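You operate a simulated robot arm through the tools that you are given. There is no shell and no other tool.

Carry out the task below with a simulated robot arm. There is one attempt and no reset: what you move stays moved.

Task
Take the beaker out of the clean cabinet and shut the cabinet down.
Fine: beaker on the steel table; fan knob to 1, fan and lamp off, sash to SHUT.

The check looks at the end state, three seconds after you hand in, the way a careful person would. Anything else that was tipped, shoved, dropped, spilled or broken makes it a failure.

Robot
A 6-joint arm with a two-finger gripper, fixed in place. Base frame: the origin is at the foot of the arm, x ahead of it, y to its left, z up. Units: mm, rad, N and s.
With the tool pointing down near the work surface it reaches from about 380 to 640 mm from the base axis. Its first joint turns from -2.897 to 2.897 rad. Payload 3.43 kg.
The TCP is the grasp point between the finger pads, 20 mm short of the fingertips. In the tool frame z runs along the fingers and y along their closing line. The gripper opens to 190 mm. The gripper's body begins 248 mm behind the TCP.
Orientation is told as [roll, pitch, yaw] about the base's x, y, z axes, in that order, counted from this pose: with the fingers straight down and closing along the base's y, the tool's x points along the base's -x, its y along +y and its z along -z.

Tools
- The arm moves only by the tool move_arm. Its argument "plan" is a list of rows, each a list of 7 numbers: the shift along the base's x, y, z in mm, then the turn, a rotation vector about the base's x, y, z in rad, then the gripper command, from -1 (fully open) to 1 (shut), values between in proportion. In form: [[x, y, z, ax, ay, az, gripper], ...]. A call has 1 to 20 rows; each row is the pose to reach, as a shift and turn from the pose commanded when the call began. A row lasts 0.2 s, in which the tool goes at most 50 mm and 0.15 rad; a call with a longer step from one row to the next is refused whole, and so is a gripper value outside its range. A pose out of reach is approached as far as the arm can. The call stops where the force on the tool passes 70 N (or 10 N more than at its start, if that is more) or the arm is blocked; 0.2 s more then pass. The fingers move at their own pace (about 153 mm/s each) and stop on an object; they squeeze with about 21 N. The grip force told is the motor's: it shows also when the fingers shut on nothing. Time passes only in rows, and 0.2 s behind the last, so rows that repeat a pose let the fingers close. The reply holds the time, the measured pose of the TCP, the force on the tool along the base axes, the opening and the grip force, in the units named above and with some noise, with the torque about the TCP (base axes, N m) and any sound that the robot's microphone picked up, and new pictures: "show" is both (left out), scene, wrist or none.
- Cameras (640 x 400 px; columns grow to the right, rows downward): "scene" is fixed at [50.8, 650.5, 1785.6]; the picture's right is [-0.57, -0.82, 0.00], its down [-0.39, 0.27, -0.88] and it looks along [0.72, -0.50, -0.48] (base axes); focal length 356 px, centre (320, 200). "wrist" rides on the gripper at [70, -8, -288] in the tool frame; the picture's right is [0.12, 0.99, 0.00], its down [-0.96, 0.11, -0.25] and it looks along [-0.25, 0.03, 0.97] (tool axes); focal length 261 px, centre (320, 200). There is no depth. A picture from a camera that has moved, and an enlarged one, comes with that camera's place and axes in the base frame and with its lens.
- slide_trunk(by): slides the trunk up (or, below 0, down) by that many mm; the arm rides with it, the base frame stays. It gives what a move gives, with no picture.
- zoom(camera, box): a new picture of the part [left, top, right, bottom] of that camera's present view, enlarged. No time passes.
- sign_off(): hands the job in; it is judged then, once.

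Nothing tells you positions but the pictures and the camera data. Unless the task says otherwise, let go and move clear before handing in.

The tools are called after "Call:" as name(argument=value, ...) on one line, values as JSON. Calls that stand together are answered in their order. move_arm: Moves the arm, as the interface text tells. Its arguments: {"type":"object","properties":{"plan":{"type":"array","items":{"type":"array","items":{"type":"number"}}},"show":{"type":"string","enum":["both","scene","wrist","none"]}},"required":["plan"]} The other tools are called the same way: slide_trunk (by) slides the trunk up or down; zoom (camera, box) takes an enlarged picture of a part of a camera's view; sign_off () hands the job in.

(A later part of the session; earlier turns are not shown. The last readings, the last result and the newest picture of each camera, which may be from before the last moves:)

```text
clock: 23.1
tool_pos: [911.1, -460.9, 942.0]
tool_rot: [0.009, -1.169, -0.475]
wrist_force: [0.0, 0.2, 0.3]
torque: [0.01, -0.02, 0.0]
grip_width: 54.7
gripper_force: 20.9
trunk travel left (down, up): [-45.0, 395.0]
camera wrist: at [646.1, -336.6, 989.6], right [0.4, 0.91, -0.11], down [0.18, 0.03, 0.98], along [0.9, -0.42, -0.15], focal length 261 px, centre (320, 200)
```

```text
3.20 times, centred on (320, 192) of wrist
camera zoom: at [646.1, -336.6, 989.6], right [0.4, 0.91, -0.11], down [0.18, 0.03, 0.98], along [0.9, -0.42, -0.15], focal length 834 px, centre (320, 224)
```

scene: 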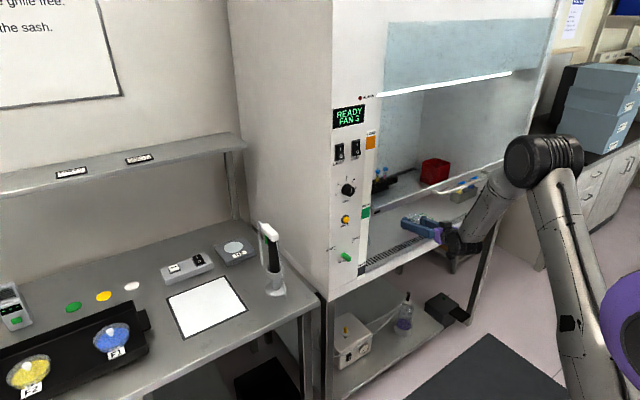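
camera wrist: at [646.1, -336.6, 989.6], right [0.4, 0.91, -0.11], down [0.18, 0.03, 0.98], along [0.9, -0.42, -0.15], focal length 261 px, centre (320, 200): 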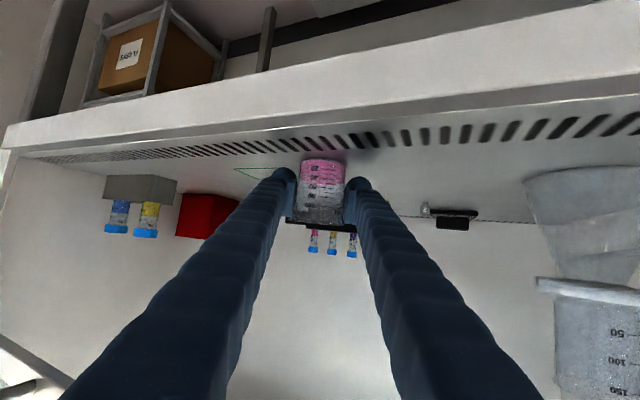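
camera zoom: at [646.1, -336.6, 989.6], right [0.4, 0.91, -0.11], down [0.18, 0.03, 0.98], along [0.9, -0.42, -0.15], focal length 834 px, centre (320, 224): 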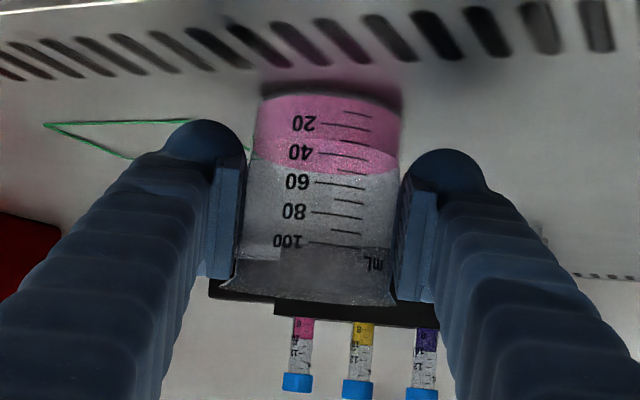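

The beaker is gripped at 54.7 mm with full grip force. I'll lift it 25 mm slowly, then draw it straight back out of the opening.

Call:
move_arm(plan=[[0, 0, 4, 0, 0, 0, 1], [0, 0, 10, 0, 0, 0, 1], [0, 0, 17, 0, 0, 0, 1], [0, 0, 25, 0, 0, 0, 1], [0, 0, 25, 0, 0, 0, 1]])

Call:
zoom(camera="wrist", box=[220, 130, 420, 255])

```text
clock: 24.2
tool_pos: [913.3, -459.7, 967.9]
tool_rot: [0.01, -1.17, -0.474]
wrist_force: [-1.0, -0.2, -0.8]
torque: [0.01, 0.04, 0.01]
grip_width: 54.7
gripper_force: 20.6
trunk travel left (down, up): [-45.0, 395.0]
camera wrist: at [647.7, -336.1, 1014.7], right [0.4, 0.91, -0.11], down [0.18, 0.03, 0.98], along [0.9, -0.42, -0.15], focal length 261 px, centre (320, 200)
```

scene: 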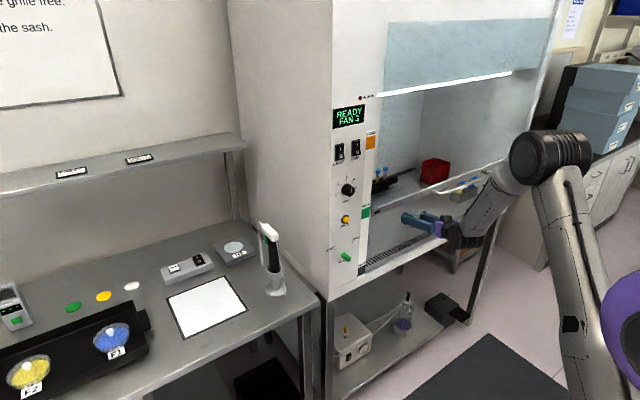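
wrist: 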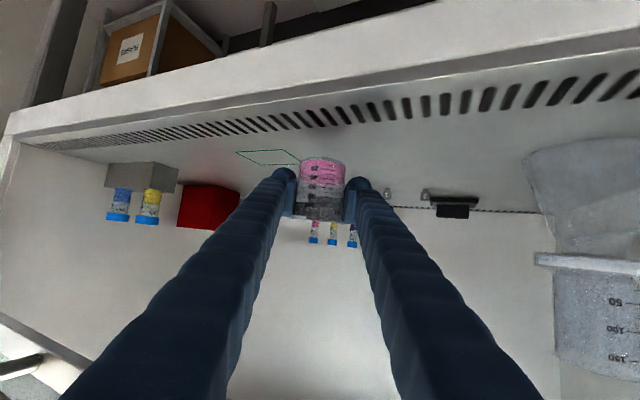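

```text
3.20 times, centred on (320, 192) of wrist
camera zoom: at [647.7, -336.1, 1014.7], right [0.4, 0.91, -0.11], down [0.18, 0.03, 0.98], along [0.9, -0.42, -0.15], focal length 834 px, centre (320, 224)
```

zoom: 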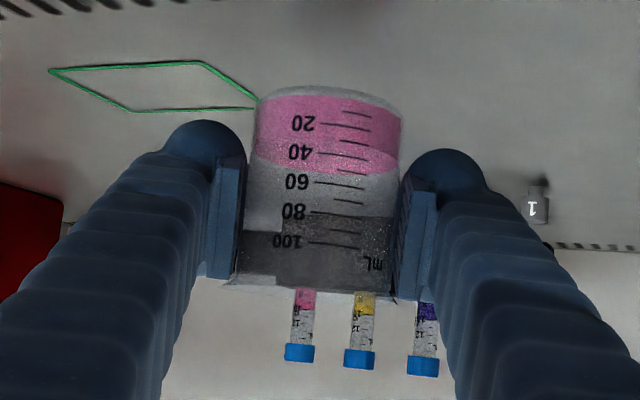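

The beaker came up cleanly and level. Now I'll retract it smoothly out of the opening along the approach line.

Call:
move_arm(plan=[[-5.3, 2.7, 0, 0, 0, 0, 1], [-12.4, 6.4, 0, 0, 0, 0, 1], [-21.3, 11, 0, 0, 0, 0, 1], [-32, 16.5, 0, 0, 0, 0, 1], [-44.5, 22.9, 0, 0, 0, 0, 1], [-57.8, 29.7, 0, 0, 0, 0, 1], [-72, 37, 0, 0, 0, 0, 1], [-86.2, 44.3, 0, 0, 0, 0, 1], [-100.5, 51.6, 0, 0, 0, 0, 1], [-114.7, 59, 0, 0, 0, 0, 1], [-128.9, 66.3, 0, 0, 0, 0, 1], [-142.2, 73.1, 0, 0, 0, 0, 1], [-154.7, 79.5, 0, 0, 0, 0, 1], [-165.4, 85, 0, 0, 0, 0, 1], [-174.2, 89.6, 0, 0, 0, 0, 1], [-181.4, 93.2, 0, 0, 0, 0, 1], [-184.9, 95.1, 0, 0, 0, 0, 1], [-186.7, 96, 0, 0, 0, 0, 1]])

```text
clock: 28.1
tool_pos: [724.8, -364.4, 966.2]
tool_rot: [0.009, -1.17, -0.476]
wrist_force: [0.5, -0.5, 0.1]
torque: [0.0, 0.01, 0.03]
grip_width: 54.6
gripper_force: 21.1
trunk travel left (down, up): [-45.0, 395.0]
camera wrist: at [461.0, -240.1, 1014.0], right [0.4, 0.91, -0.11], down [0.18, 0.03, 0.98], along [0.9, -0.42, -0.15], focal length 261 px, centre (320, 200)
```

scene: 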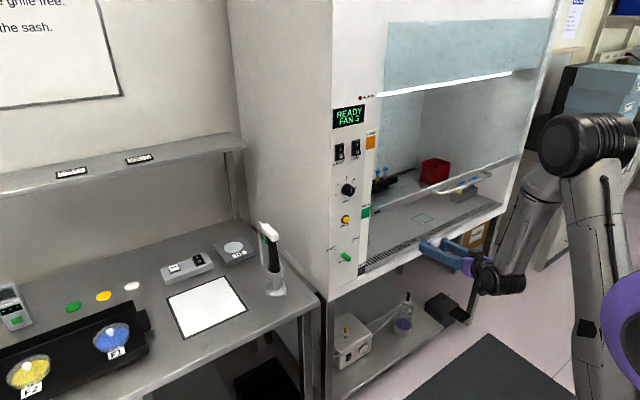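
wrist: 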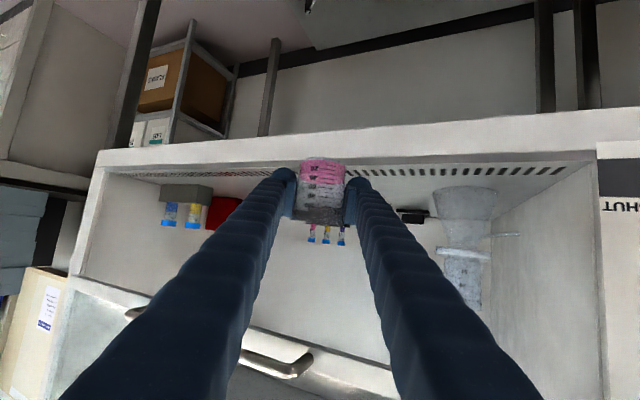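

The beaker is out of the cabinet. Now I'll raise it while drawing in, staying clear of the sash handle, to swing past the control panel at a safe distance.

Call:
move_arm(plan=[[-0.9, 0.5, 5, 0, 0, 0, 1], [-3.6, 1.8, 13, 0, 0, 0, 1], [-6.2, 3.2, 24, 0, 0, 0, 1], [-9.8, 5, 38, 0, 0, 0, 1], [-14.2, 7.3, 54, 0, 0, 0, 1], [-18.7, 9.6, 72, 0, 0, 0, 1], [-23.1, 11.9, 90, 0, 0, 0, 1], [-28.4, 14.6, 108, 0, 0, 0, 1], [-36.4, 18.7, 126, 0, 0, 0, 1], [-44.5, 22.9, 144, 0, 0, 0, 1], [-53.3, 27.4, 162, 0, 0, 0, 1], [-60.5, 31.1, 178, 0, 0, 0, 1], [-67.6, 34.7, 192, 0, 0, 0, 1], [-73.8, 37.9, 205, 0, 0, 0, 1], [-79.1, 40.7, 216, 0, 0, 0, 1], [-83.6, 43, 225, 0, 0, 0, 1], [-86.2, 44.3, 231, 0, 0, 0, 1], [-87.1, 44.8, 234, 0, 0, 0, 1]])

```text
clock: 31.9
tool_pos: [641.0, -319.4, 1185.8]
tool_rot: [0.009, -1.149, -0.474]
wrist_force: [-0.8, 0.7, -0.1]
torque: [0.0, 0.02, 0.0]
grip_width: 54.6
gripper_force: 21.1
trunk travel left (down, up): [-45.0, 395.0]
camera wrist: at [376.4, -196.7, 1238.3], right [0.4, 0.91, -0.1], down [0.2, 0.02, 0.98], along [0.89, -0.41, -0.17], focal length 261 px, centre (320, 200)
```

scene: 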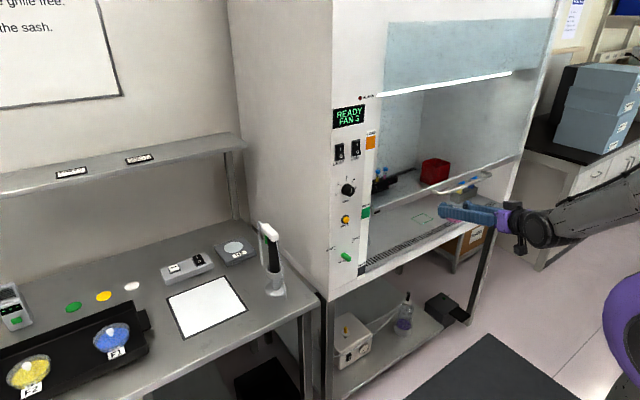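
wrist: 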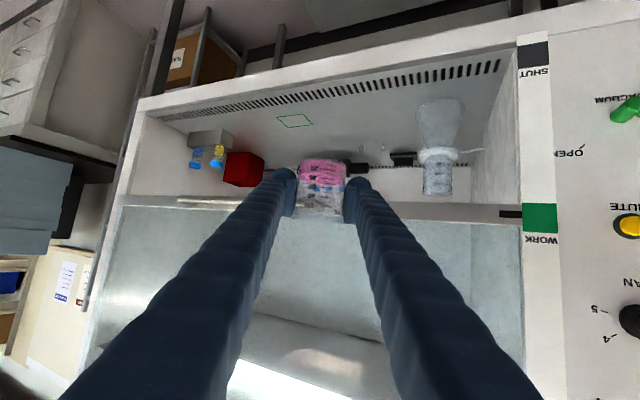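

The beaker is at a safe height and radius. I'll swing around the base axis to the left, past the panel with about 50 mm to spare, towards the steel table.

Call:
move_arm(plan=[[3.2, 6.4, 0, 0, 0, 0.01, 1], [9.3, 19.4, 0, 0, 0, 0.03, 1], [18, 39, 0, 0, 0, 0.06, 1], [28.7, 65.6, 0, 0, 0, 0.1, 1], [39.4, 96, 0, 0, 0, 0.145, 1], [48.8, 126.8, 0, 0, 0, 0.19, 1], [56.8, 158.1, 0, 0, 0, 0.235, 1], [63.3, 189.6, 0, 0, 0, 0.28, 1], [68.5, 221.4, 0, 0, 0, 0.325, 1], [72.1, 253.4, 0, 0, 0, 0.37, 1], [74.4, 285.6, 0, 0, 0, 0.415, 1], [75.2, 317.8, 0, 0, 0, 0.46, 1], [74.5, 350, 0, 0, 0, 0.505, 1], [72.5, 382.2, 0, 0, 0, 0.55, 1], [68.9, 414.2, 0, 0, 0, 0.595, 1], [63.9, 446, 0, 0, 0, 0.64, 1], [58.3, 474.1, 0, 0, 0, 0.68, 1], [53.4, 495, 0, 0, 0, 0.71, 1], [49.7, 508.9, 0, 0, 0, 0.73, 1], [47.8, 515.7, 0, 0, 0, 0.74, 1]])

```text
clock: 36.0
tool_pos: [688.0, 194.8, 1200.8]
tool_rot: [0.009, -1.17, 0.263]
wrist_force: [0.0, -0.6, -0.7]
torque: [0.04, -0.03, 0.02]
grip_width: 54.3
gripper_force: 20.8
trunk travel left (down, up): [-45.0, 395.0]
camera wrist: at [408.6, 108.5, 1247.7], right [-0.31, 0.94, -0.11], down [0.11, 0.15, 0.98], along [0.94, 0.29, -0.15], focal length 261 px, centre (320, 200)
```

scene: 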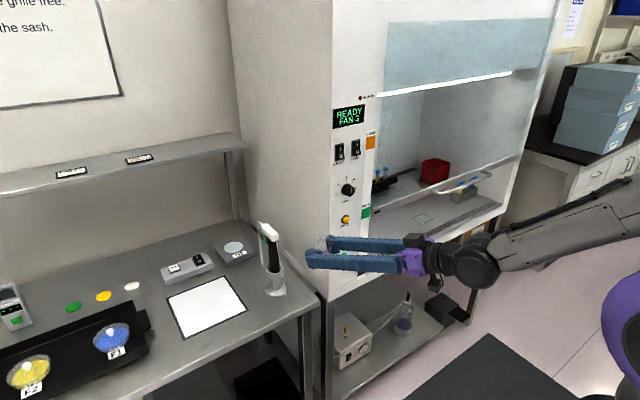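
wrist: 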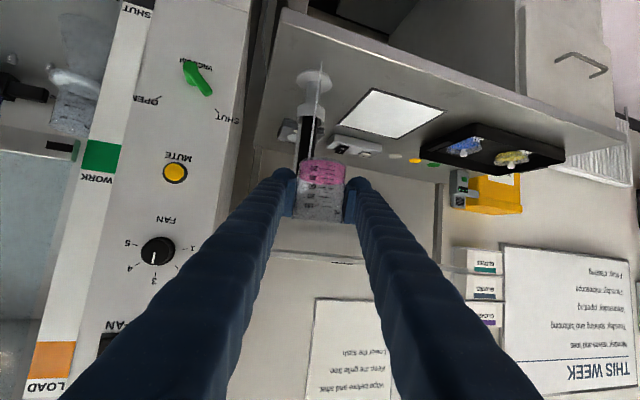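

The beaker hangs level in front of the table. I'll zoom in on the table to pin down the free steel area.

Call:
zoom(camera="wrist", box=[260, 10, 460, 170])

Call:
zoom(camera="scene", box=[230, 210, 340, 320])

Call:
zoom(camera="wrist", box=[300, 230, 420, 400])

```text
2.50 times, centred on (360, 90) of wrist
camera zoom: at [408.6, 108.5, 1247.7], right [-0.31, 0.94, -0.11], down [0.11, 0.15, 0.98], along [0.94, 0.29, -0.15], focal length 652 px, centre (220, 475)
```

zoom: 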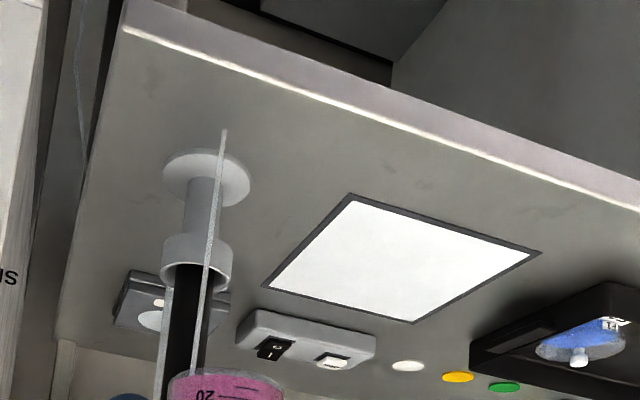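

```text
3.64 times, centred on (285, 265) of scene
camera zoom: at [50.8, 650.5, 1785.6], right [-0.57, -0.82, 0.0], down [-0.39, 0.27, -0.88], along [0.72, -0.5, -0.48], focal length 1293 px, centre (447, -36)
```

zoom: 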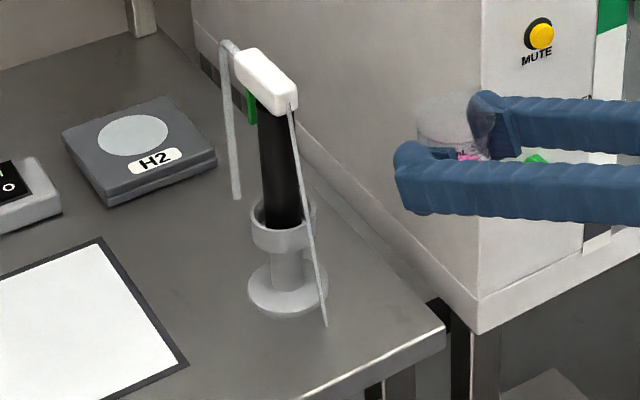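

```text
2.35 times, centred on (360, 315) of wrist
camera zoom: at [408.6, 108.5, 1247.7], right [-0.31, 0.94, -0.11], down [0.11, 0.15, 0.98], along [0.94, 0.29, -0.15], focal length 613 px, centre (226, -71)
```

zoom: 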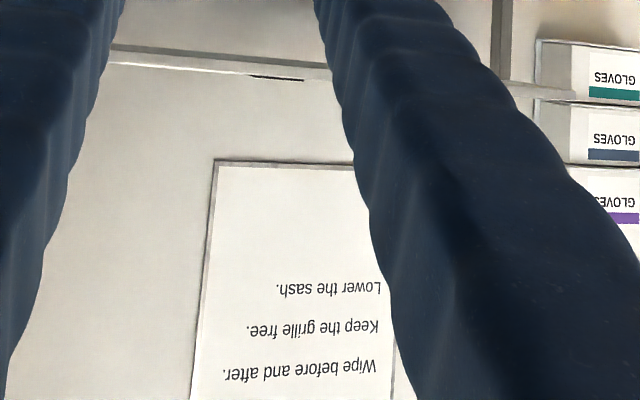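

The free steel spot is near (858, 318): in front of the mat corner at (896, 351), clear of the pipette stand at (928, 226), and 50 mm back from the front edge at x≈804. I'll extend above it.

Call:
move_arm(plan=[[2.6, 1.8, -1.5, 0, 0, 0.0014, 1], [8.5, 6.2, -5, 0, 0, 0.0046, 1], [17.9, 12.9, -10.5, 0, 0, 0.0097, 1], [30.6, 22.2, -18, 0, 0, 0.0166, 1], [45.1, 32.6, -26.5, 0, 0, 0.0244, 1], [60.4, 43.7, -35.5, 0, 0, 0.0327, 1], [75.7, 54.8, -44.5, 0, 0, 0.0409, 1], [91.8, 66.5, -54, 0, 0, 0.0497, 1], [107.1, 77.6, -63, 0, 0, 0.058, 1], [122.4, 88.7, -72, 0, 0, 0.0662, 1], [136, 98.6, -80, 0, 0, 0.0736, 1], [148.8, 107.8, -87.5, 0, 0, 0.0805, 1], [159, 115.2, -93.5, 0, 0, 0.086, 1], [165.8, 120.1, -97.5, 0, 0, 0.0897, 1], [170, 123.2, -100, 0, 0, 0.092, 1]])

Call:
zoom(camera="scene", box=[200, 190, 360, 310])

```text
clock: 39.2
tool_pos: [856.7, 321.1, 1100.3]
tool_rot: [0.01, -1.171, 0.355]
wrist_force: [-0.5, 0.7, -0.7]
torque: [-0.01, 0.0, 0.01]
grip_width: 54.2
gripper_force: 20.9
trunk travel left (down, up): [-45.0, 395.0]
camera wrist: at [587.1, 207.3, 1147.9], right [-0.4, 0.91, -0.11], down [0.1, 0.16, 0.98], along [0.91, 0.38, -0.15], focal length 261 px, centre (320, 200)
```

scene: 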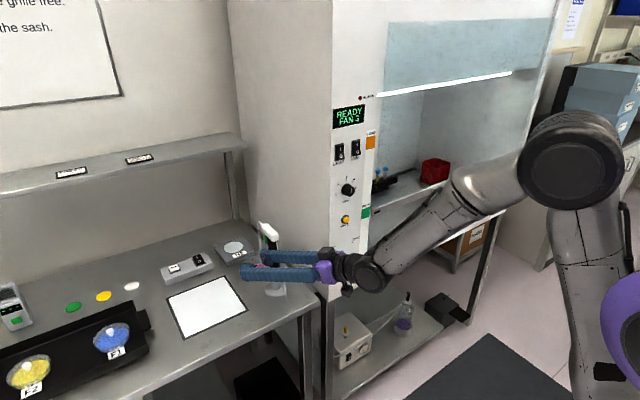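
wrist: 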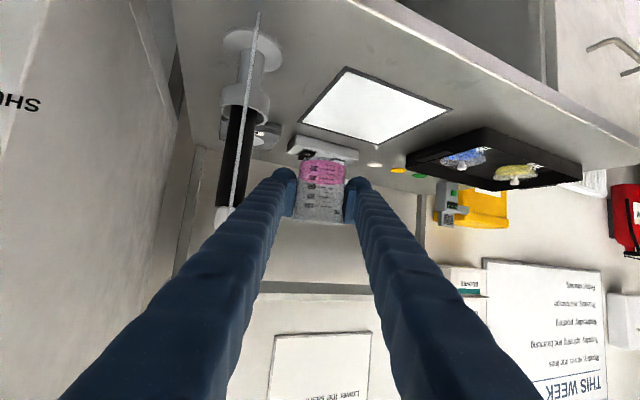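

```text
3.33 times, centred on (280, 250) of scene
camera zoom: at [50.8, 650.5, 1785.6], right [-0.57, -0.82, 0.0], down [-0.39, 0.27, -0.88], along [0.72, -0.5, -0.48], focal length 1185 px, centre (453, 33)
```

zoom: 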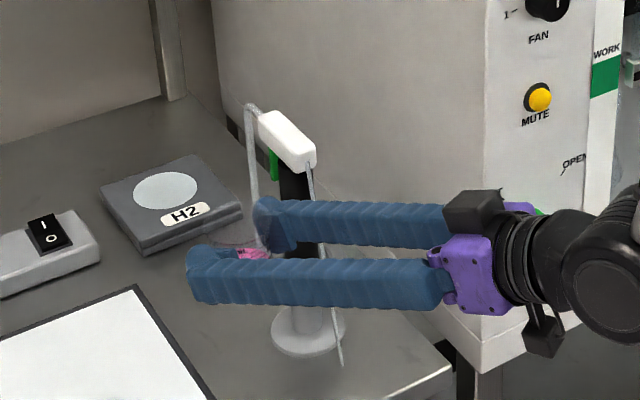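

I'm right above the free spot. Descending to about 15 mm above the table first.

Call:
move_arm(plan=[[0, -1, -3, 0, 0, 0, 1], [0, -2, -10, 0, 0, 0, 1], [0, -2, -22, 0, 0, 0, 1], [0, -2, -38, 0, 0, 0, 1], [0, -2, -56, 0, 0, 0, 1], [0, -2, -74, 0, 0, 0, 1], [0, -2, -92, 0, 0, 0, 1], [0, -2, -108, 0, 0, 0, 1], [0, -2, -122, 0, 0, 0, 1], [0, -2, -133, 0, 0, 0, 1], [0, -2, -141, 0, 0, 0, 1], [0, -2, -145, 0, 0, 0, 1], [0, -2, -145, 0, 0, 0, 1]])

Call:
zoom(camera="wrist", box=[200, 90, 440, 250])

Call:
zoom(camera="scene", box=[220, 220, 340, 330])

```text
clock: 42.0
tool_pos: [856.7, 316.1, 956.2]
tool_rot: [0.011, -1.168, 0.355]
wrist_force: [0.2, 0.4, -1.0]
torque: [-0.01, -0.01, 0.02]
grip_width: 54.3
gripper_force: 20.7
trunk travel left (down, up): [-45.0, 395.0]
camera wrist: at [587.7, 204.0, 1002.8], right [-0.4, 0.91, -0.11], down [0.1, 0.16, 0.98], along [0.91, 0.38, -0.15], focal length 261 px, centre (320, 200)
```

scene: 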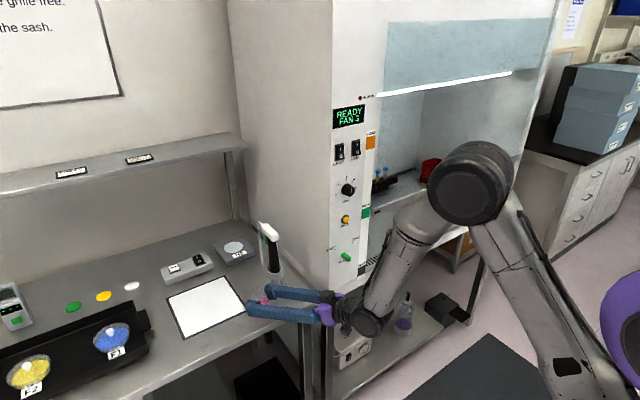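
wrist: 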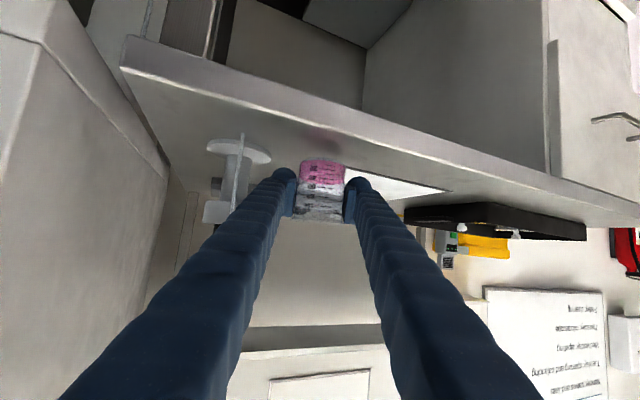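

```text
2.50 times, centred on (320, 170) of wrist
camera zoom: at [587.7, 204.0, 1002.8], right [-0.4, 0.91, -0.11], down [0.1, 0.16, 0.98], along [0.91, 0.38, -0.15], focal length 652 px, centre (320, 275)
```

zoom: 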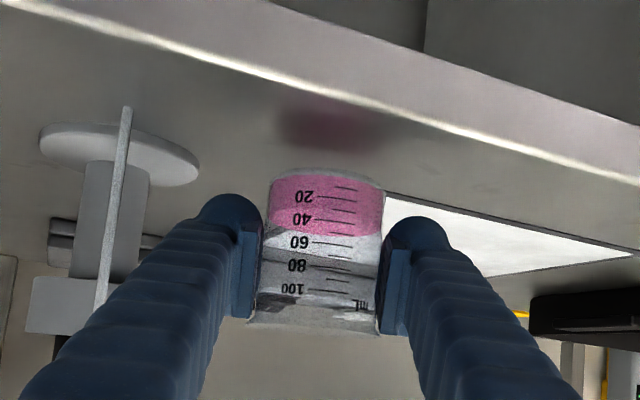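

```text
3.64 times, centred on (280, 275) of scene
camera zoom: at [50.8, 650.5, 1785.6], right [-0.57, -0.82, 0.0], down [-0.39, 0.27, -0.88], along [0.72, -0.5, -0.48], focal length 1293 px, centre (466, -73)
```

zoom: 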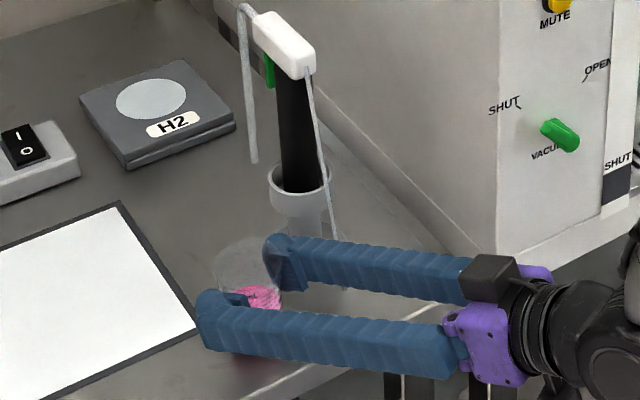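

The beaker is hovering above bare steel, clear of the mat and the stand. I'll lower in small steps and watch for contact force.

Call:
move_arm(plan=[[0, 0, -3, 0, 0, 0, 1], [0, 0, -6, 0, 0, 0, 1], [0, 0, -9, 0, 0, 0, 1], [0, 0, -11, 0, 0, 0, 1]], show="wrist")

Call:
zoom(camera="wrist", box=[200, 90, 440, 250])

```text
clock: 43.0
tool_pos: [857.3, 317.9, 943.7]
tool_rot: [0.01, -1.17, 0.356]
wrist_force: [1.3, 0.3, -0.1]
torque: [-0.04, -0.03, 0.01]
grip_width: 54.6
gripper_force: 20.7
trunk travel left (down, up): [-45.0, 395.0]
camera wrist: at [587.6, 204.7, 991.3], right [-0.4, 0.91, -0.11], down [0.1, 0.16, 0.98], along [0.91, 0.38, -0.15], focal length 261 px, centre (320, 200)
```

wrist: 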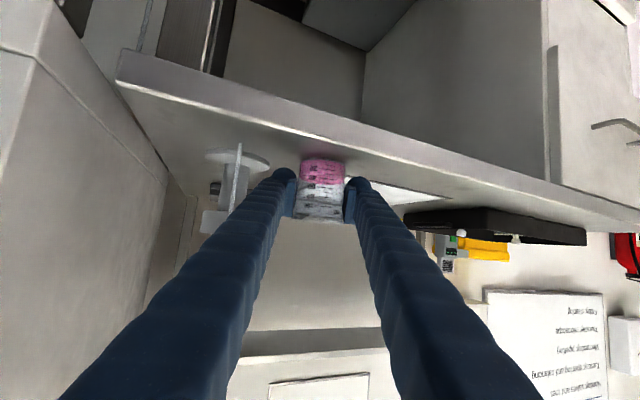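

```text
2.50 times, centred on (320, 170) of wrist
camera zoom: at [587.6, 204.7, 991.3], right [-0.4, 0.91, -0.11], down [0.1, 0.16, 0.98], along [0.91, 0.38, -0.15], focal length 652 px, centre (320, 275)
```

zoom: 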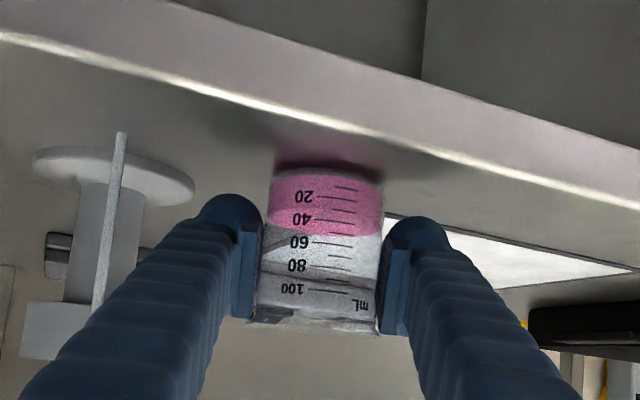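

The shadow is nearly meeting the base, so only a few mm remain. Continuing in 1–2 mm steps.

Call:
move_arm(plan=[[0, 0, -1.5, 0, 0, 0, 1], [0, 0, -3, 0, 0, 0, 1], [0, 0, -3, 0, 0, 0, 1]], show="none")

Call:
zoom(camera="wrist", box=[260, 120, 380, 200])

```text
clock: 43.9
tool_pos: [856.6, 317.0, 941.3]
tool_rot: [0.012, -1.172, 0.358]
wrist_force: [0.6, -0.5, 1.6]
torque: [0.03, 0.02, -0.03]
grip_width: 54.3
gripper_force: 20.9
trunk travel left (down, up): [-45.0, 395.0]
```

```text
5.00 times, centred on (320, 160) of wrist
camera zoom: at [587.1, 204.9, 989.6], right [-0.4, 0.91, -0.11], down [0.1, 0.16, 0.98], along [0.91, 0.38, -0.15], focal length 1303 px, centre (320, 400)
```

zoom: 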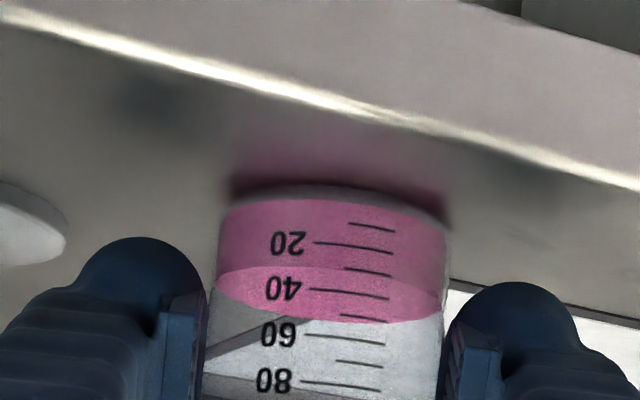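

The base looks at or near contact, with force z at +1.6 N. One more millimetre at a time to confirm.

Call:
move_arm(plan=[[0, 0, -1, 0, 0, 0, 1], [0, 0, -1, 0, 0, 0, 1]], show="none")

```text
clock: 44.5
tool_pos: [857.5, 317.1, 941.6]
tool_rot: [0.011, -1.173, 0.356]
wrist_force: [-0.2, -1.2, 8.9]
torque: [0.15, 0.1, -0.01]
grip_width: 54.0
gripper_force: 21.0
trunk travel left (down, up): [-45.0, 395.0]
```

Contact is confirmed at 8.9 N. I'll release gently by opening the fingers in stages.

Call:
move_arm(plan=[[0, 0, 0.5, 0, 0, 0, 0.5], [0, 0, 0.5, 0, 0, 0, 0.41], [0, 0, 0.5, 0, 0, 0, 0.38], [0, 0, 0.5, 0, 0, 0, 0.34], [0, 0, 0.5, 0, 0, 0, 0.28], [0, 0, 0.5, 0, 0, 0, 0.2], [0, 0, 0.5, 0, 0, 0, 0.12], [0, 0, 0.5, 0, 0, 0, 0.12]])

Call:
zoom(camera="wrist", box=[220, 110, 420, 235])

Call:
zoom(camera="scene", box=[220, 220, 340, 330])

```text
clock: 46.2
tool_pos: [856.7, 319.7, 940.1]
tool_rot: [0.01, -1.17, 0.355]
wrist_force: [0.2, -0.3, 0.7]
torque: [-0.04, 0.03, 0.0]
grip_width: 83.8
gripper_force: 0.2
trunk travel left (down, up): [-45.0, 395.0]
camera wrist: at [587.3, 205.3, 988.4], right [-0.4, 0.91, -0.11], down [0.1, 0.16, 0.98], along [0.91, 0.38, -0.15], focal length 261 px, centre (320, 200)
```

scene: 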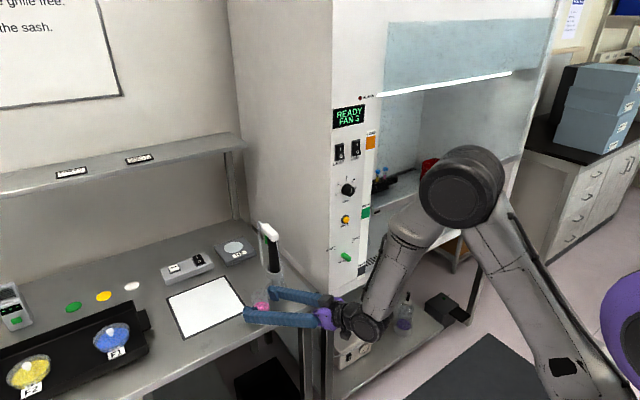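
wrist: 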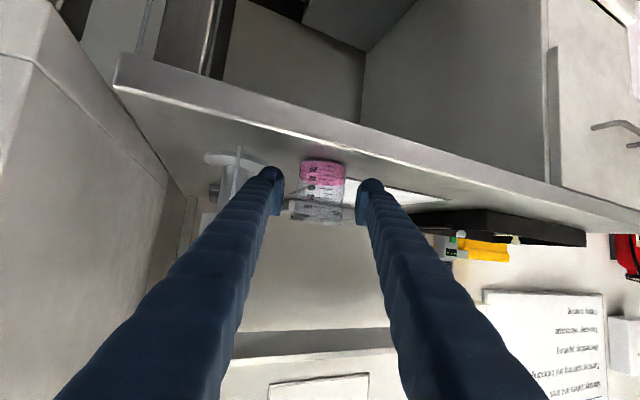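

```text
3.20 times, centred on (320, 172) of wrist
camera zoom: at [587.3, 205.3, 988.4], right [-0.4, 0.91, -0.11], down [0.1, 0.16, 0.98], along [0.91, 0.38, -0.15], focal length 834 px, centre (320, 288)
```

zoom: 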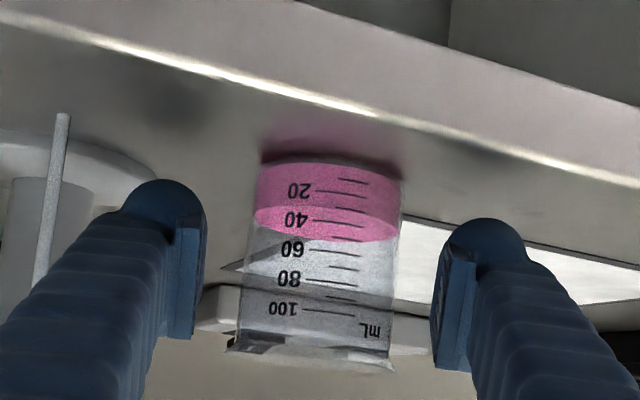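

```text
3.64 times, centred on (280, 275) of scene
camera zoom: at [50.8, 650.5, 1785.6], right [-0.57, -0.82, 0.0], down [-0.39, 0.27, -0.88], along [0.72, -0.5, -0.48], focal length 1293 px, centre (466, -73)
```

zoom: 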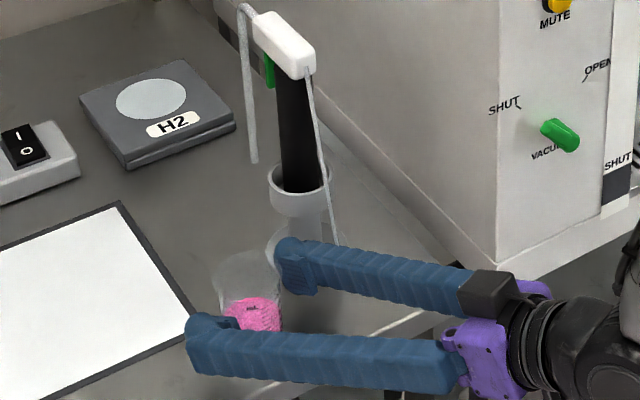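

The beaker stands upright on bare steel and the fingers are clear on both sides. I'll retreat straight back, then up.

Call:
move_arm(plan=[[-9.4, -3.5, 0, 0, 0, 0, 0.12], [-23, -8.5, 0, 0, 0, 0, 0.12], [-42, -15.6, 0, 0, 0, 0, 0.12], [-61, -22.6, 0, 0, 0, 0, 0.12], [-80, -29.7, 0, 0, 0, 0, 0.12], [-94, -35, 0, 0, 0, 0, 0.12], [-98, -36.5, 20, 0, 0, 0, 0.12], [-104, -38.7, 50, 0, 0, 0, 0.12], [-112, -41.7, 85, 0, 0, 0, 0.12], [-122, -45.4, 125, 0, 0, 0, 0.12], [-137, -51, 165, 0, 0, 0, 0.12], [-155, -57.7, 205, 0, 0, 0, 0.12], [-175, -65, 245, 0, 0, 0, 0.12]])

Call:
zoom(camera="scene", box=[200, 210, 340, 330])

```text
clock: 49.0
tool_pos: [679.0, 250.8, 1186.3]
tool_rot: [0.011, -1.171, 0.357]
wrist_force: [1.5, 0.1, 0.1]
torque: [-0.02, -0.02, -0.04]
grip_width: 83.5
gripper_force: 0.0
trunk travel left (down, up): [-45.0, 395.0]
camera wrist: at [407.8, 138.1, 1233.9], right [-0.4, 0.91, -0.11], down [0.1, 0.16, 0.98], along [0.91, 0.38, -0.15], focal length 261 px, centre (320, 200)
```

scene: 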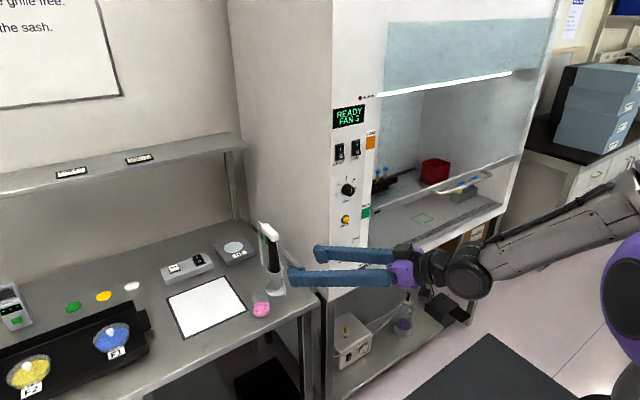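
wrist: 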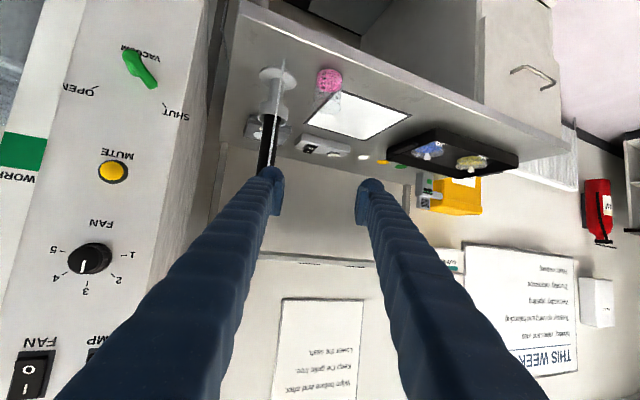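

```text
3.33 times, centred on (270, 270) of scene
camera zoom: at [50.8, 650.5, 1785.6], right [-0.57, -0.82, 0.0], down [-0.39, 0.27, -0.88], along [0.72, -0.5, -0.48], focal length 1185 px, centre (487, -33)
```

zoom: 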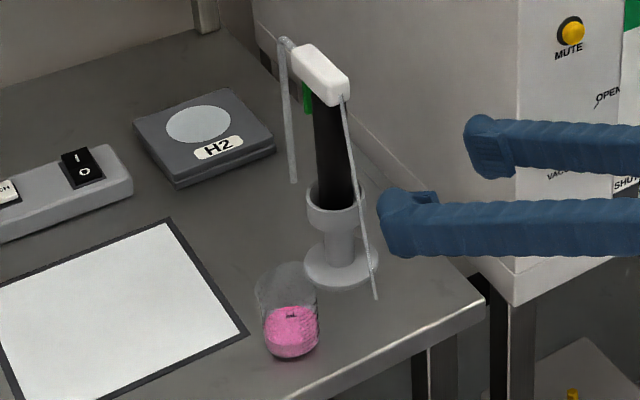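

The beaker stands safely on the steel table. Next is the fan knob: I'll lower the trunk to its limit to get more fold clearance for a horizontal approach.

Call:
slide_trunk(by=-45)

Call:
move_arm(plan=[[4, -26, 22.7, 0.008, -0.0441, -0.0391, 0.26], [8, -52, 45.3, 0.0159, -0.0881, -0.0783, 0.26], [12, -78.3, 68, 0.0239, -0.1322, -0.1174, 0.26], [16, -104.4, 90.7, 0.0318, -0.1763, -0.1565, 0.26], [20, -130.6, 113.3, 0.0398, -0.2203, -0.1957, 0.26], [24, -156.7, 136, 0.0477, -0.2644, -0.2348, 0.26], [28, -182.8, 158.7, 0.0557, -0.3085, -0.2739, 0.26], [32, -208.9, 181.3, 0.0636, -0.3525, -0.3131, 0.26], [36, -235, 204, 0.0716, -0.3966, -0.3522, 0.26], [36, -235, 204, 0.0716, -0.3966, -0.3522, 0.26]])

```text
clock: 49.9
tool_pos: [679.5, 250.6, 1141.2]
tool_rot: [0.012, -1.171, 0.356]
wrist_force: [0.6, -0.2, 0.0]
torque: [0.04, 0.01, -0.01]
grip_width: 83.6
gripper_force: 0.1
trunk travel left (down, up): [0.0, 440.0]
```

```text
clock: 52.3
tool_pos: [699.1, 38.5, 1370.9]
tool_rot: [3.108, -1.534, -3.067]
wrist_force: [-0.5, -0.3, 0.7]
torque: [0.03, 0.01, 0.01]
grip_width: 70.6
gripper_force: 0.1
trunk travel left (down, up): [0.0, 440.0]
stopped in row 10: the arm was blocked; the commanded pose is now the measured one
camera wrist: at [416.2, 17.5, 1290.6], right [-0.04, 0.99, -0.12], down [-0.29, 0.1, 0.95], along [0.96, 0.07, 0.28], focal length 261 px, centre (320, 200)
```

scene: 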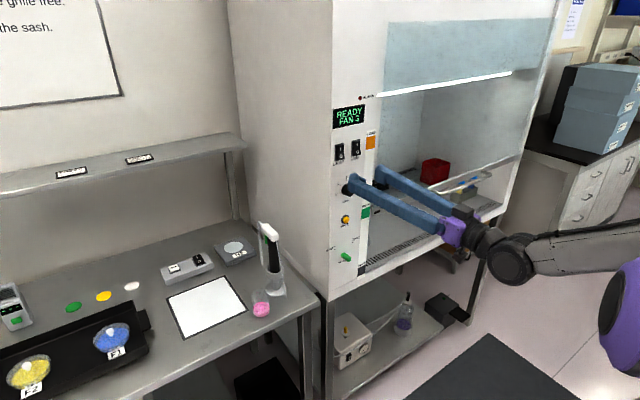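
wrist: 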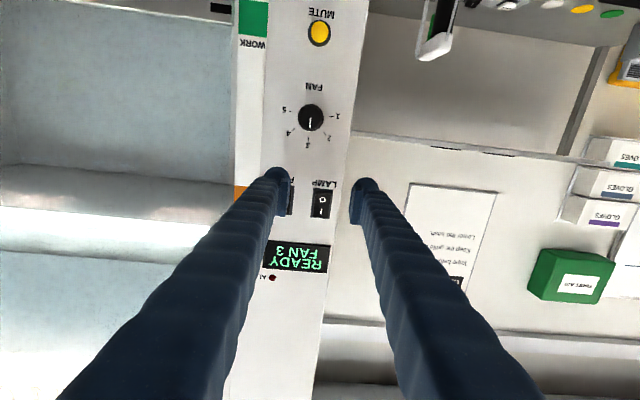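

The arm stopped at its inner fold limit, with no contact. The tool points almost horizontally at the panel. I'll zoom in on the knob and then move outward to a pre-grasp pose.

Call:
zoom(camera="wrist", box=[260, 70, 360, 170])

Call:
zoom(camera="scene", box=[325, 160, 385, 210])

```text
4.00 times, centred on (310, 120) of wrist
camera zoom: at [416.2, 17.5, 1290.6], right [-0.04, 0.99, -0.12], down [-0.29, 0.1, 0.95], along [0.96, 0.07, 0.28], focal length 1043 px, centre (360, 520)
```

zoom: 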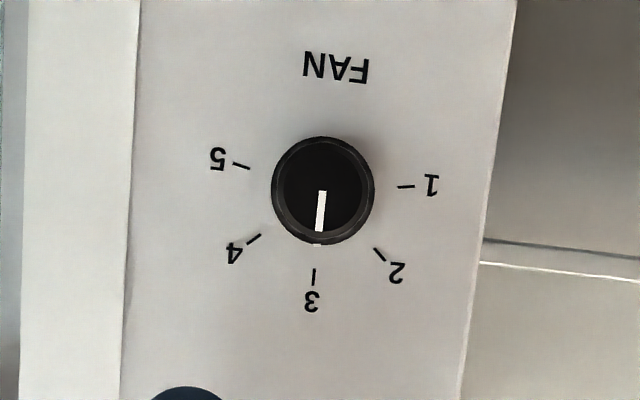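

```text
8.00 times, centred on (355, 185) of scene
camera zoom: at [50.8, 650.5, 1785.6], right [-0.57, -0.82, 0.0], down [-0.39, 0.27, -0.88], along [0.72, -0.5, -0.48], focal length 2844 px, centre (40, 320)
```

zoom: 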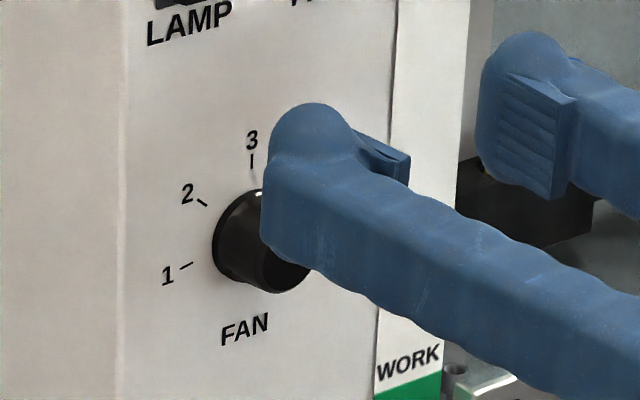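

The knob is seen head-on, centred near (y=17.5, z=1283), with the marks 50° apart, so 3 to 1 needs about 100° counter-clockwise. I'm moving to the pre-grasp pose with the tool squared to the panel.

Call:
move_arm(plan=[[14, -5.2, -22, 0, 0.009, -0.01, 0.26], [28, -10.5, -44, 0, 0.018, -0.02, 0.26], [42, -15.7, -66, 0, 0.028, -0.031, 0.26], [56, -21, -88, 0, 0.037, -0.041, 0.26], [56, -21, -88, 0, 0.037, -0.041, 0.26]])

Call:
zoom(camera="wrist", box=[240, 120, 400, 220])

Call:
zoom(camera="scene", box=[325, 160, 405, 220])

```text
clock: 53.5
tool_pos: [741.6, 12.4, 1292.3]
tool_rot: [2.963, -1.559, -2.968]
wrist_force: [-6.2, 0.4, 1.1]
torque: [0.02, 0.35, 0.04]
grip_width: 70.3
gripper_force: 0.2
trunk travel left (down, up): [0.0, 440.0]
camera wrist: at [454.4, 5.8, 1219.0], right [0.01, 0.99, -0.12], down [-0.26, 0.12, 0.96], along [0.97, 0.02, 0.26], focal length 261 px, centre (320, 200)
```

scene: 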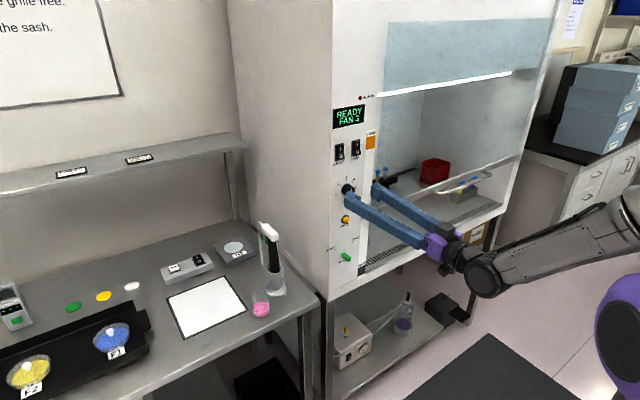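
wrist: 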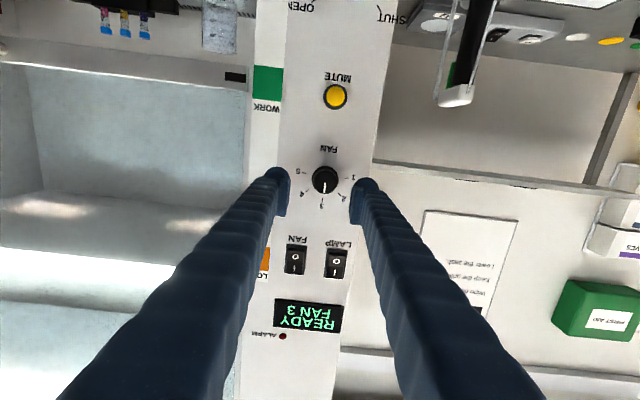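

```text
4.00 times, centred on (320, 170) of wrist
camera zoom: at [454.4, 5.8, 1219.0], right [0.01, 0.99, -0.12], down [-0.26, 0.12, 0.96], along [0.97, 0.02, 0.26], focal length 1043 px, centre (320, 320)
```

zoom: 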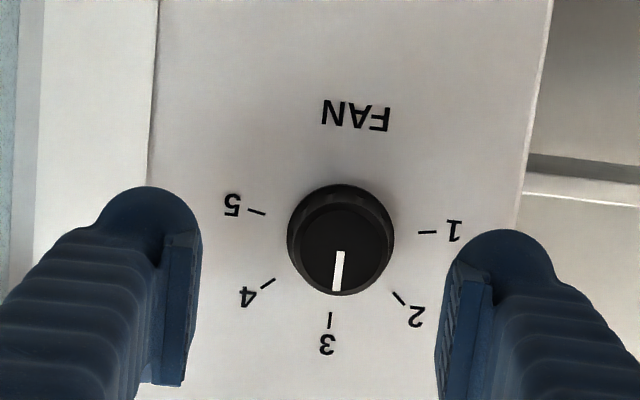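

```text
6.67 times, centred on (365, 190) of scene
camera zoom: at [50.8, 650.5, 1785.6], right [-0.57, -0.82, 0.0], down [-0.39, 0.27, -0.88], along [0.72, -0.5, -0.48], focal length 2370 px, centre (20, 267)
```

zoom: 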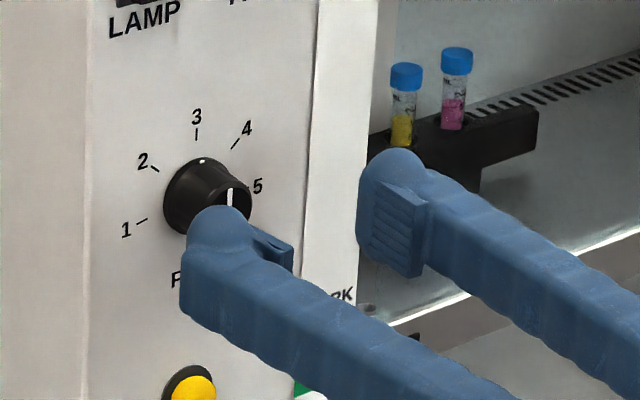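

The arm is still settling toward the commanded pose. I'll hold briefly to let it catch up and then check.

Call:
move_arm(plan=[[0, 0, 0, 0, 0, 0, 0.26], [0, 0, 0, 0, 0, 0, 0.26], [0, 0, 0, 0, 0, 0, 0.26]], show="wrist")

Call:
zoom(camera="wrist", box=[240, 120, 400, 220])

```text
clock: 54.3
tool_pos: [756.9, 14.1, 1284.1]
tool_rot: [0.932, -1.569, -0.936]
wrist_force: [-1.9, 0.4, 0.3]
torque: [-0.01, 0.24, -0.01]
grip_width: 70.1
gripper_force: 0.1
trunk travel left (down, up): [0.0, 440.0]
camera wrist: at [468.3, 6.5, 1213.8], right [0.01, 0.99, -0.12], down [-0.25, 0.12, 0.96], along [0.97, 0.02, 0.24], focal length 261 px, centre (320, 200)
```

wrist: 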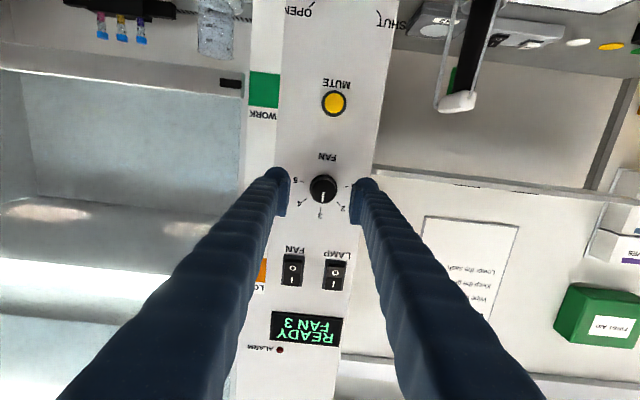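

```text
4.00 times, centred on (320, 170) of wrist
camera zoom: at [468.3, 6.5, 1213.8], right [0.01, 0.99, -0.12], down [-0.25, 0.12, 0.96], along [0.97, 0.02, 0.24], focal length 1043 px, centre (320, 320)
```

zoom: 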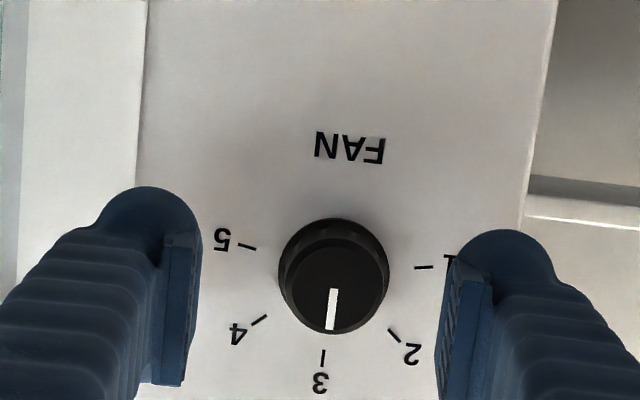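

The tool is now square to the panel at (757, 14, 1284), and the knob sits at (y≈16, z≈1282.5). I'll advance so the fingers straddle it.

Call:
move_arm(plan=[[9, 1, -0.5, 0, 0, 0, 0.3], [18, 1.5, -1, 0, 0, 0, 0.3], [27, 2, -1, 0, 0, 0, 0.3], [34, 2, -1, 0, 0, 0, 0.3], [34, 2, -1, 0, 0, 0, 0.3]])

Call:
zoom(camera="wrist", box=[240, 120, 400, 220])

Call:
zoom(camera="scene", box=[325, 160, 405, 220])

```text
clock: 55.5
tool_pos: [793.9, 14.9, 1280.4]
tool_rot: [0.316, -1.566, -0.321]
wrist_force: [0.1, 0.2, 0.2]
torque: [0.0, -0.01, 0.01]
grip_width: 66.5
gripper_force: 0.1
trunk travel left (down, up): [0.0, 440.0]
camera wrist: at [505.2, 8.4, 1210.8], right [0.01, 0.99, -0.12], down [-0.24, 0.12, 0.96], along [0.97, 0.02, 0.24], focal length 261 px, centre (320, 200)
```

scene: 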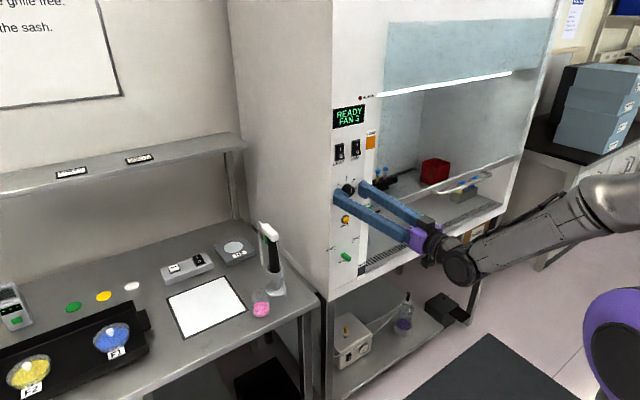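
wrist: 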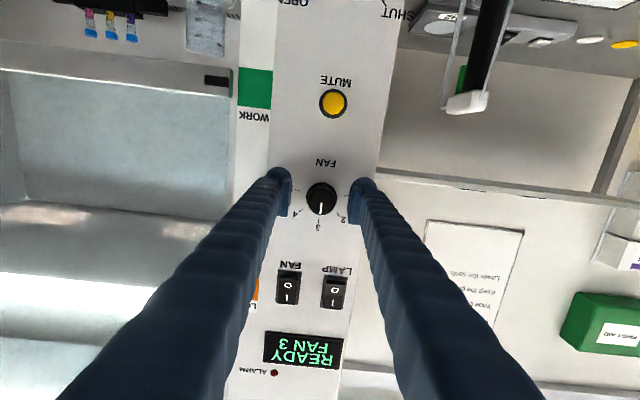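

```text
4.00 times, centred on (320, 170) of wrist
camera zoom: at [505.2, 8.4, 1210.8], right [0.01, 0.99, -0.12], down [-0.24, 0.12, 0.96], along [0.97, 0.02, 0.24], focal length 1043 px, centre (320, 320)
```

zoom: 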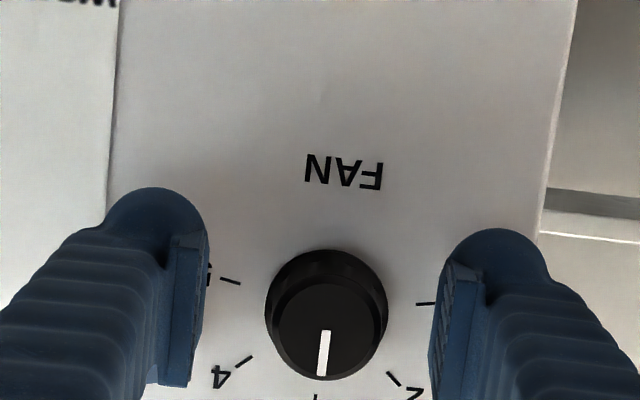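

```text
6.67 times, centred on (365, 190) of scene
camera zoom: at [50.8, 650.5, 1785.6], right [-0.57, -0.82, 0.0], down [-0.39, 0.27, -0.88], along [0.72, -0.5, -0.48], focal length 2370 px, centre (20, 267)
```

zoom: 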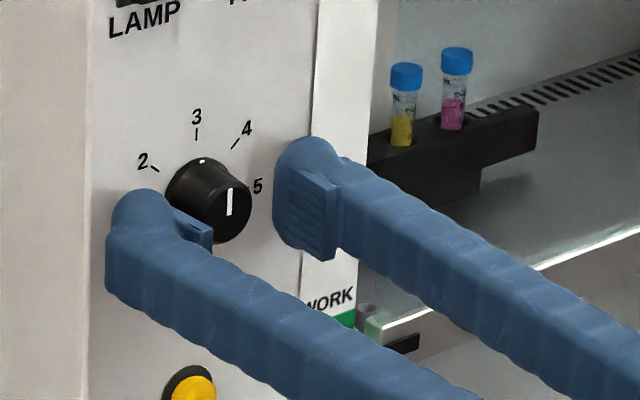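

The fingers straddle the knob with no contact yet. Closing on it now.

Call:
move_arm(plan=[[0, 1, 2, 0, 0, 0, 0.45], [0, 1, 2, 0, 0, 0, 0.6], [0, 1, 2, 0, 0, 0, 0.8], [0, 1, 2, 0, 0, 0, 1], [0, 1, 2, 0, 0, 0, 1]])

Call:
zoom(camera="wrist", box=[240, 120, 400, 220])

```text
clock: 56.7
tool_pos: [793.9, 17.1, 1280.6]
tool_rot: [0.109, -1.567, -0.114]
wrist_force: [3.7, 12.7, -0.3]
torque: [-0.07, -0.01, 0.13]
grip_width: 32.4
gripper_force: 44.9
trunk travel left (down, up): [0.0, 440.0]
camera wrist: at [505.7, 10.5, 1212.1], right [0.0, 0.99, -0.12], down [-0.24, 0.12, 0.96], along [0.97, 0.02, 0.24], focal length 261 px, centre (320, 200)
```

scene: 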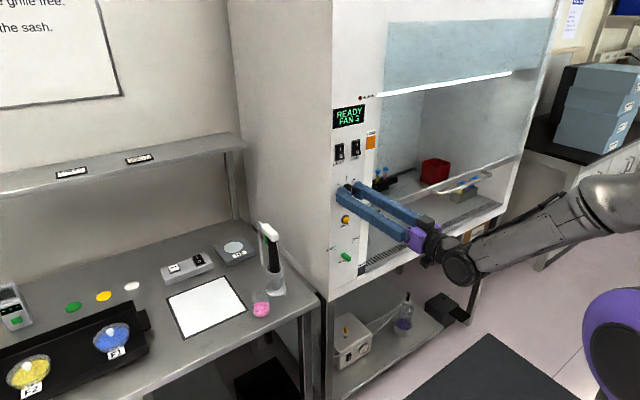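
wrist: 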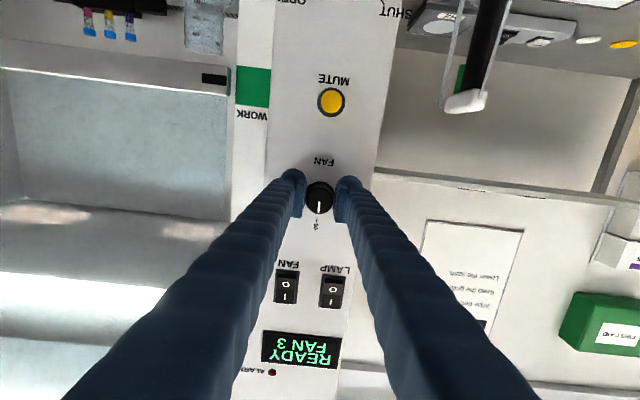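

```text
4.00 times, centred on (320, 170) of wrist
camera zoom: at [505.7, 10.5, 1212.1], right [0.0, 0.99, -0.12], down [-0.24, 0.12, 0.96], along [0.97, 0.02, 0.24], focal length 1043 px, centre (320, 320)
```

zoom: 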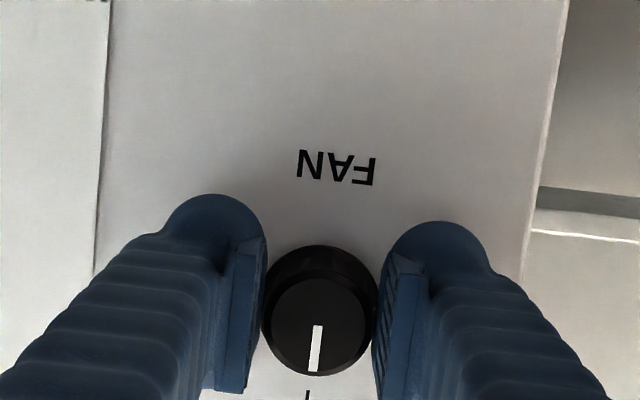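

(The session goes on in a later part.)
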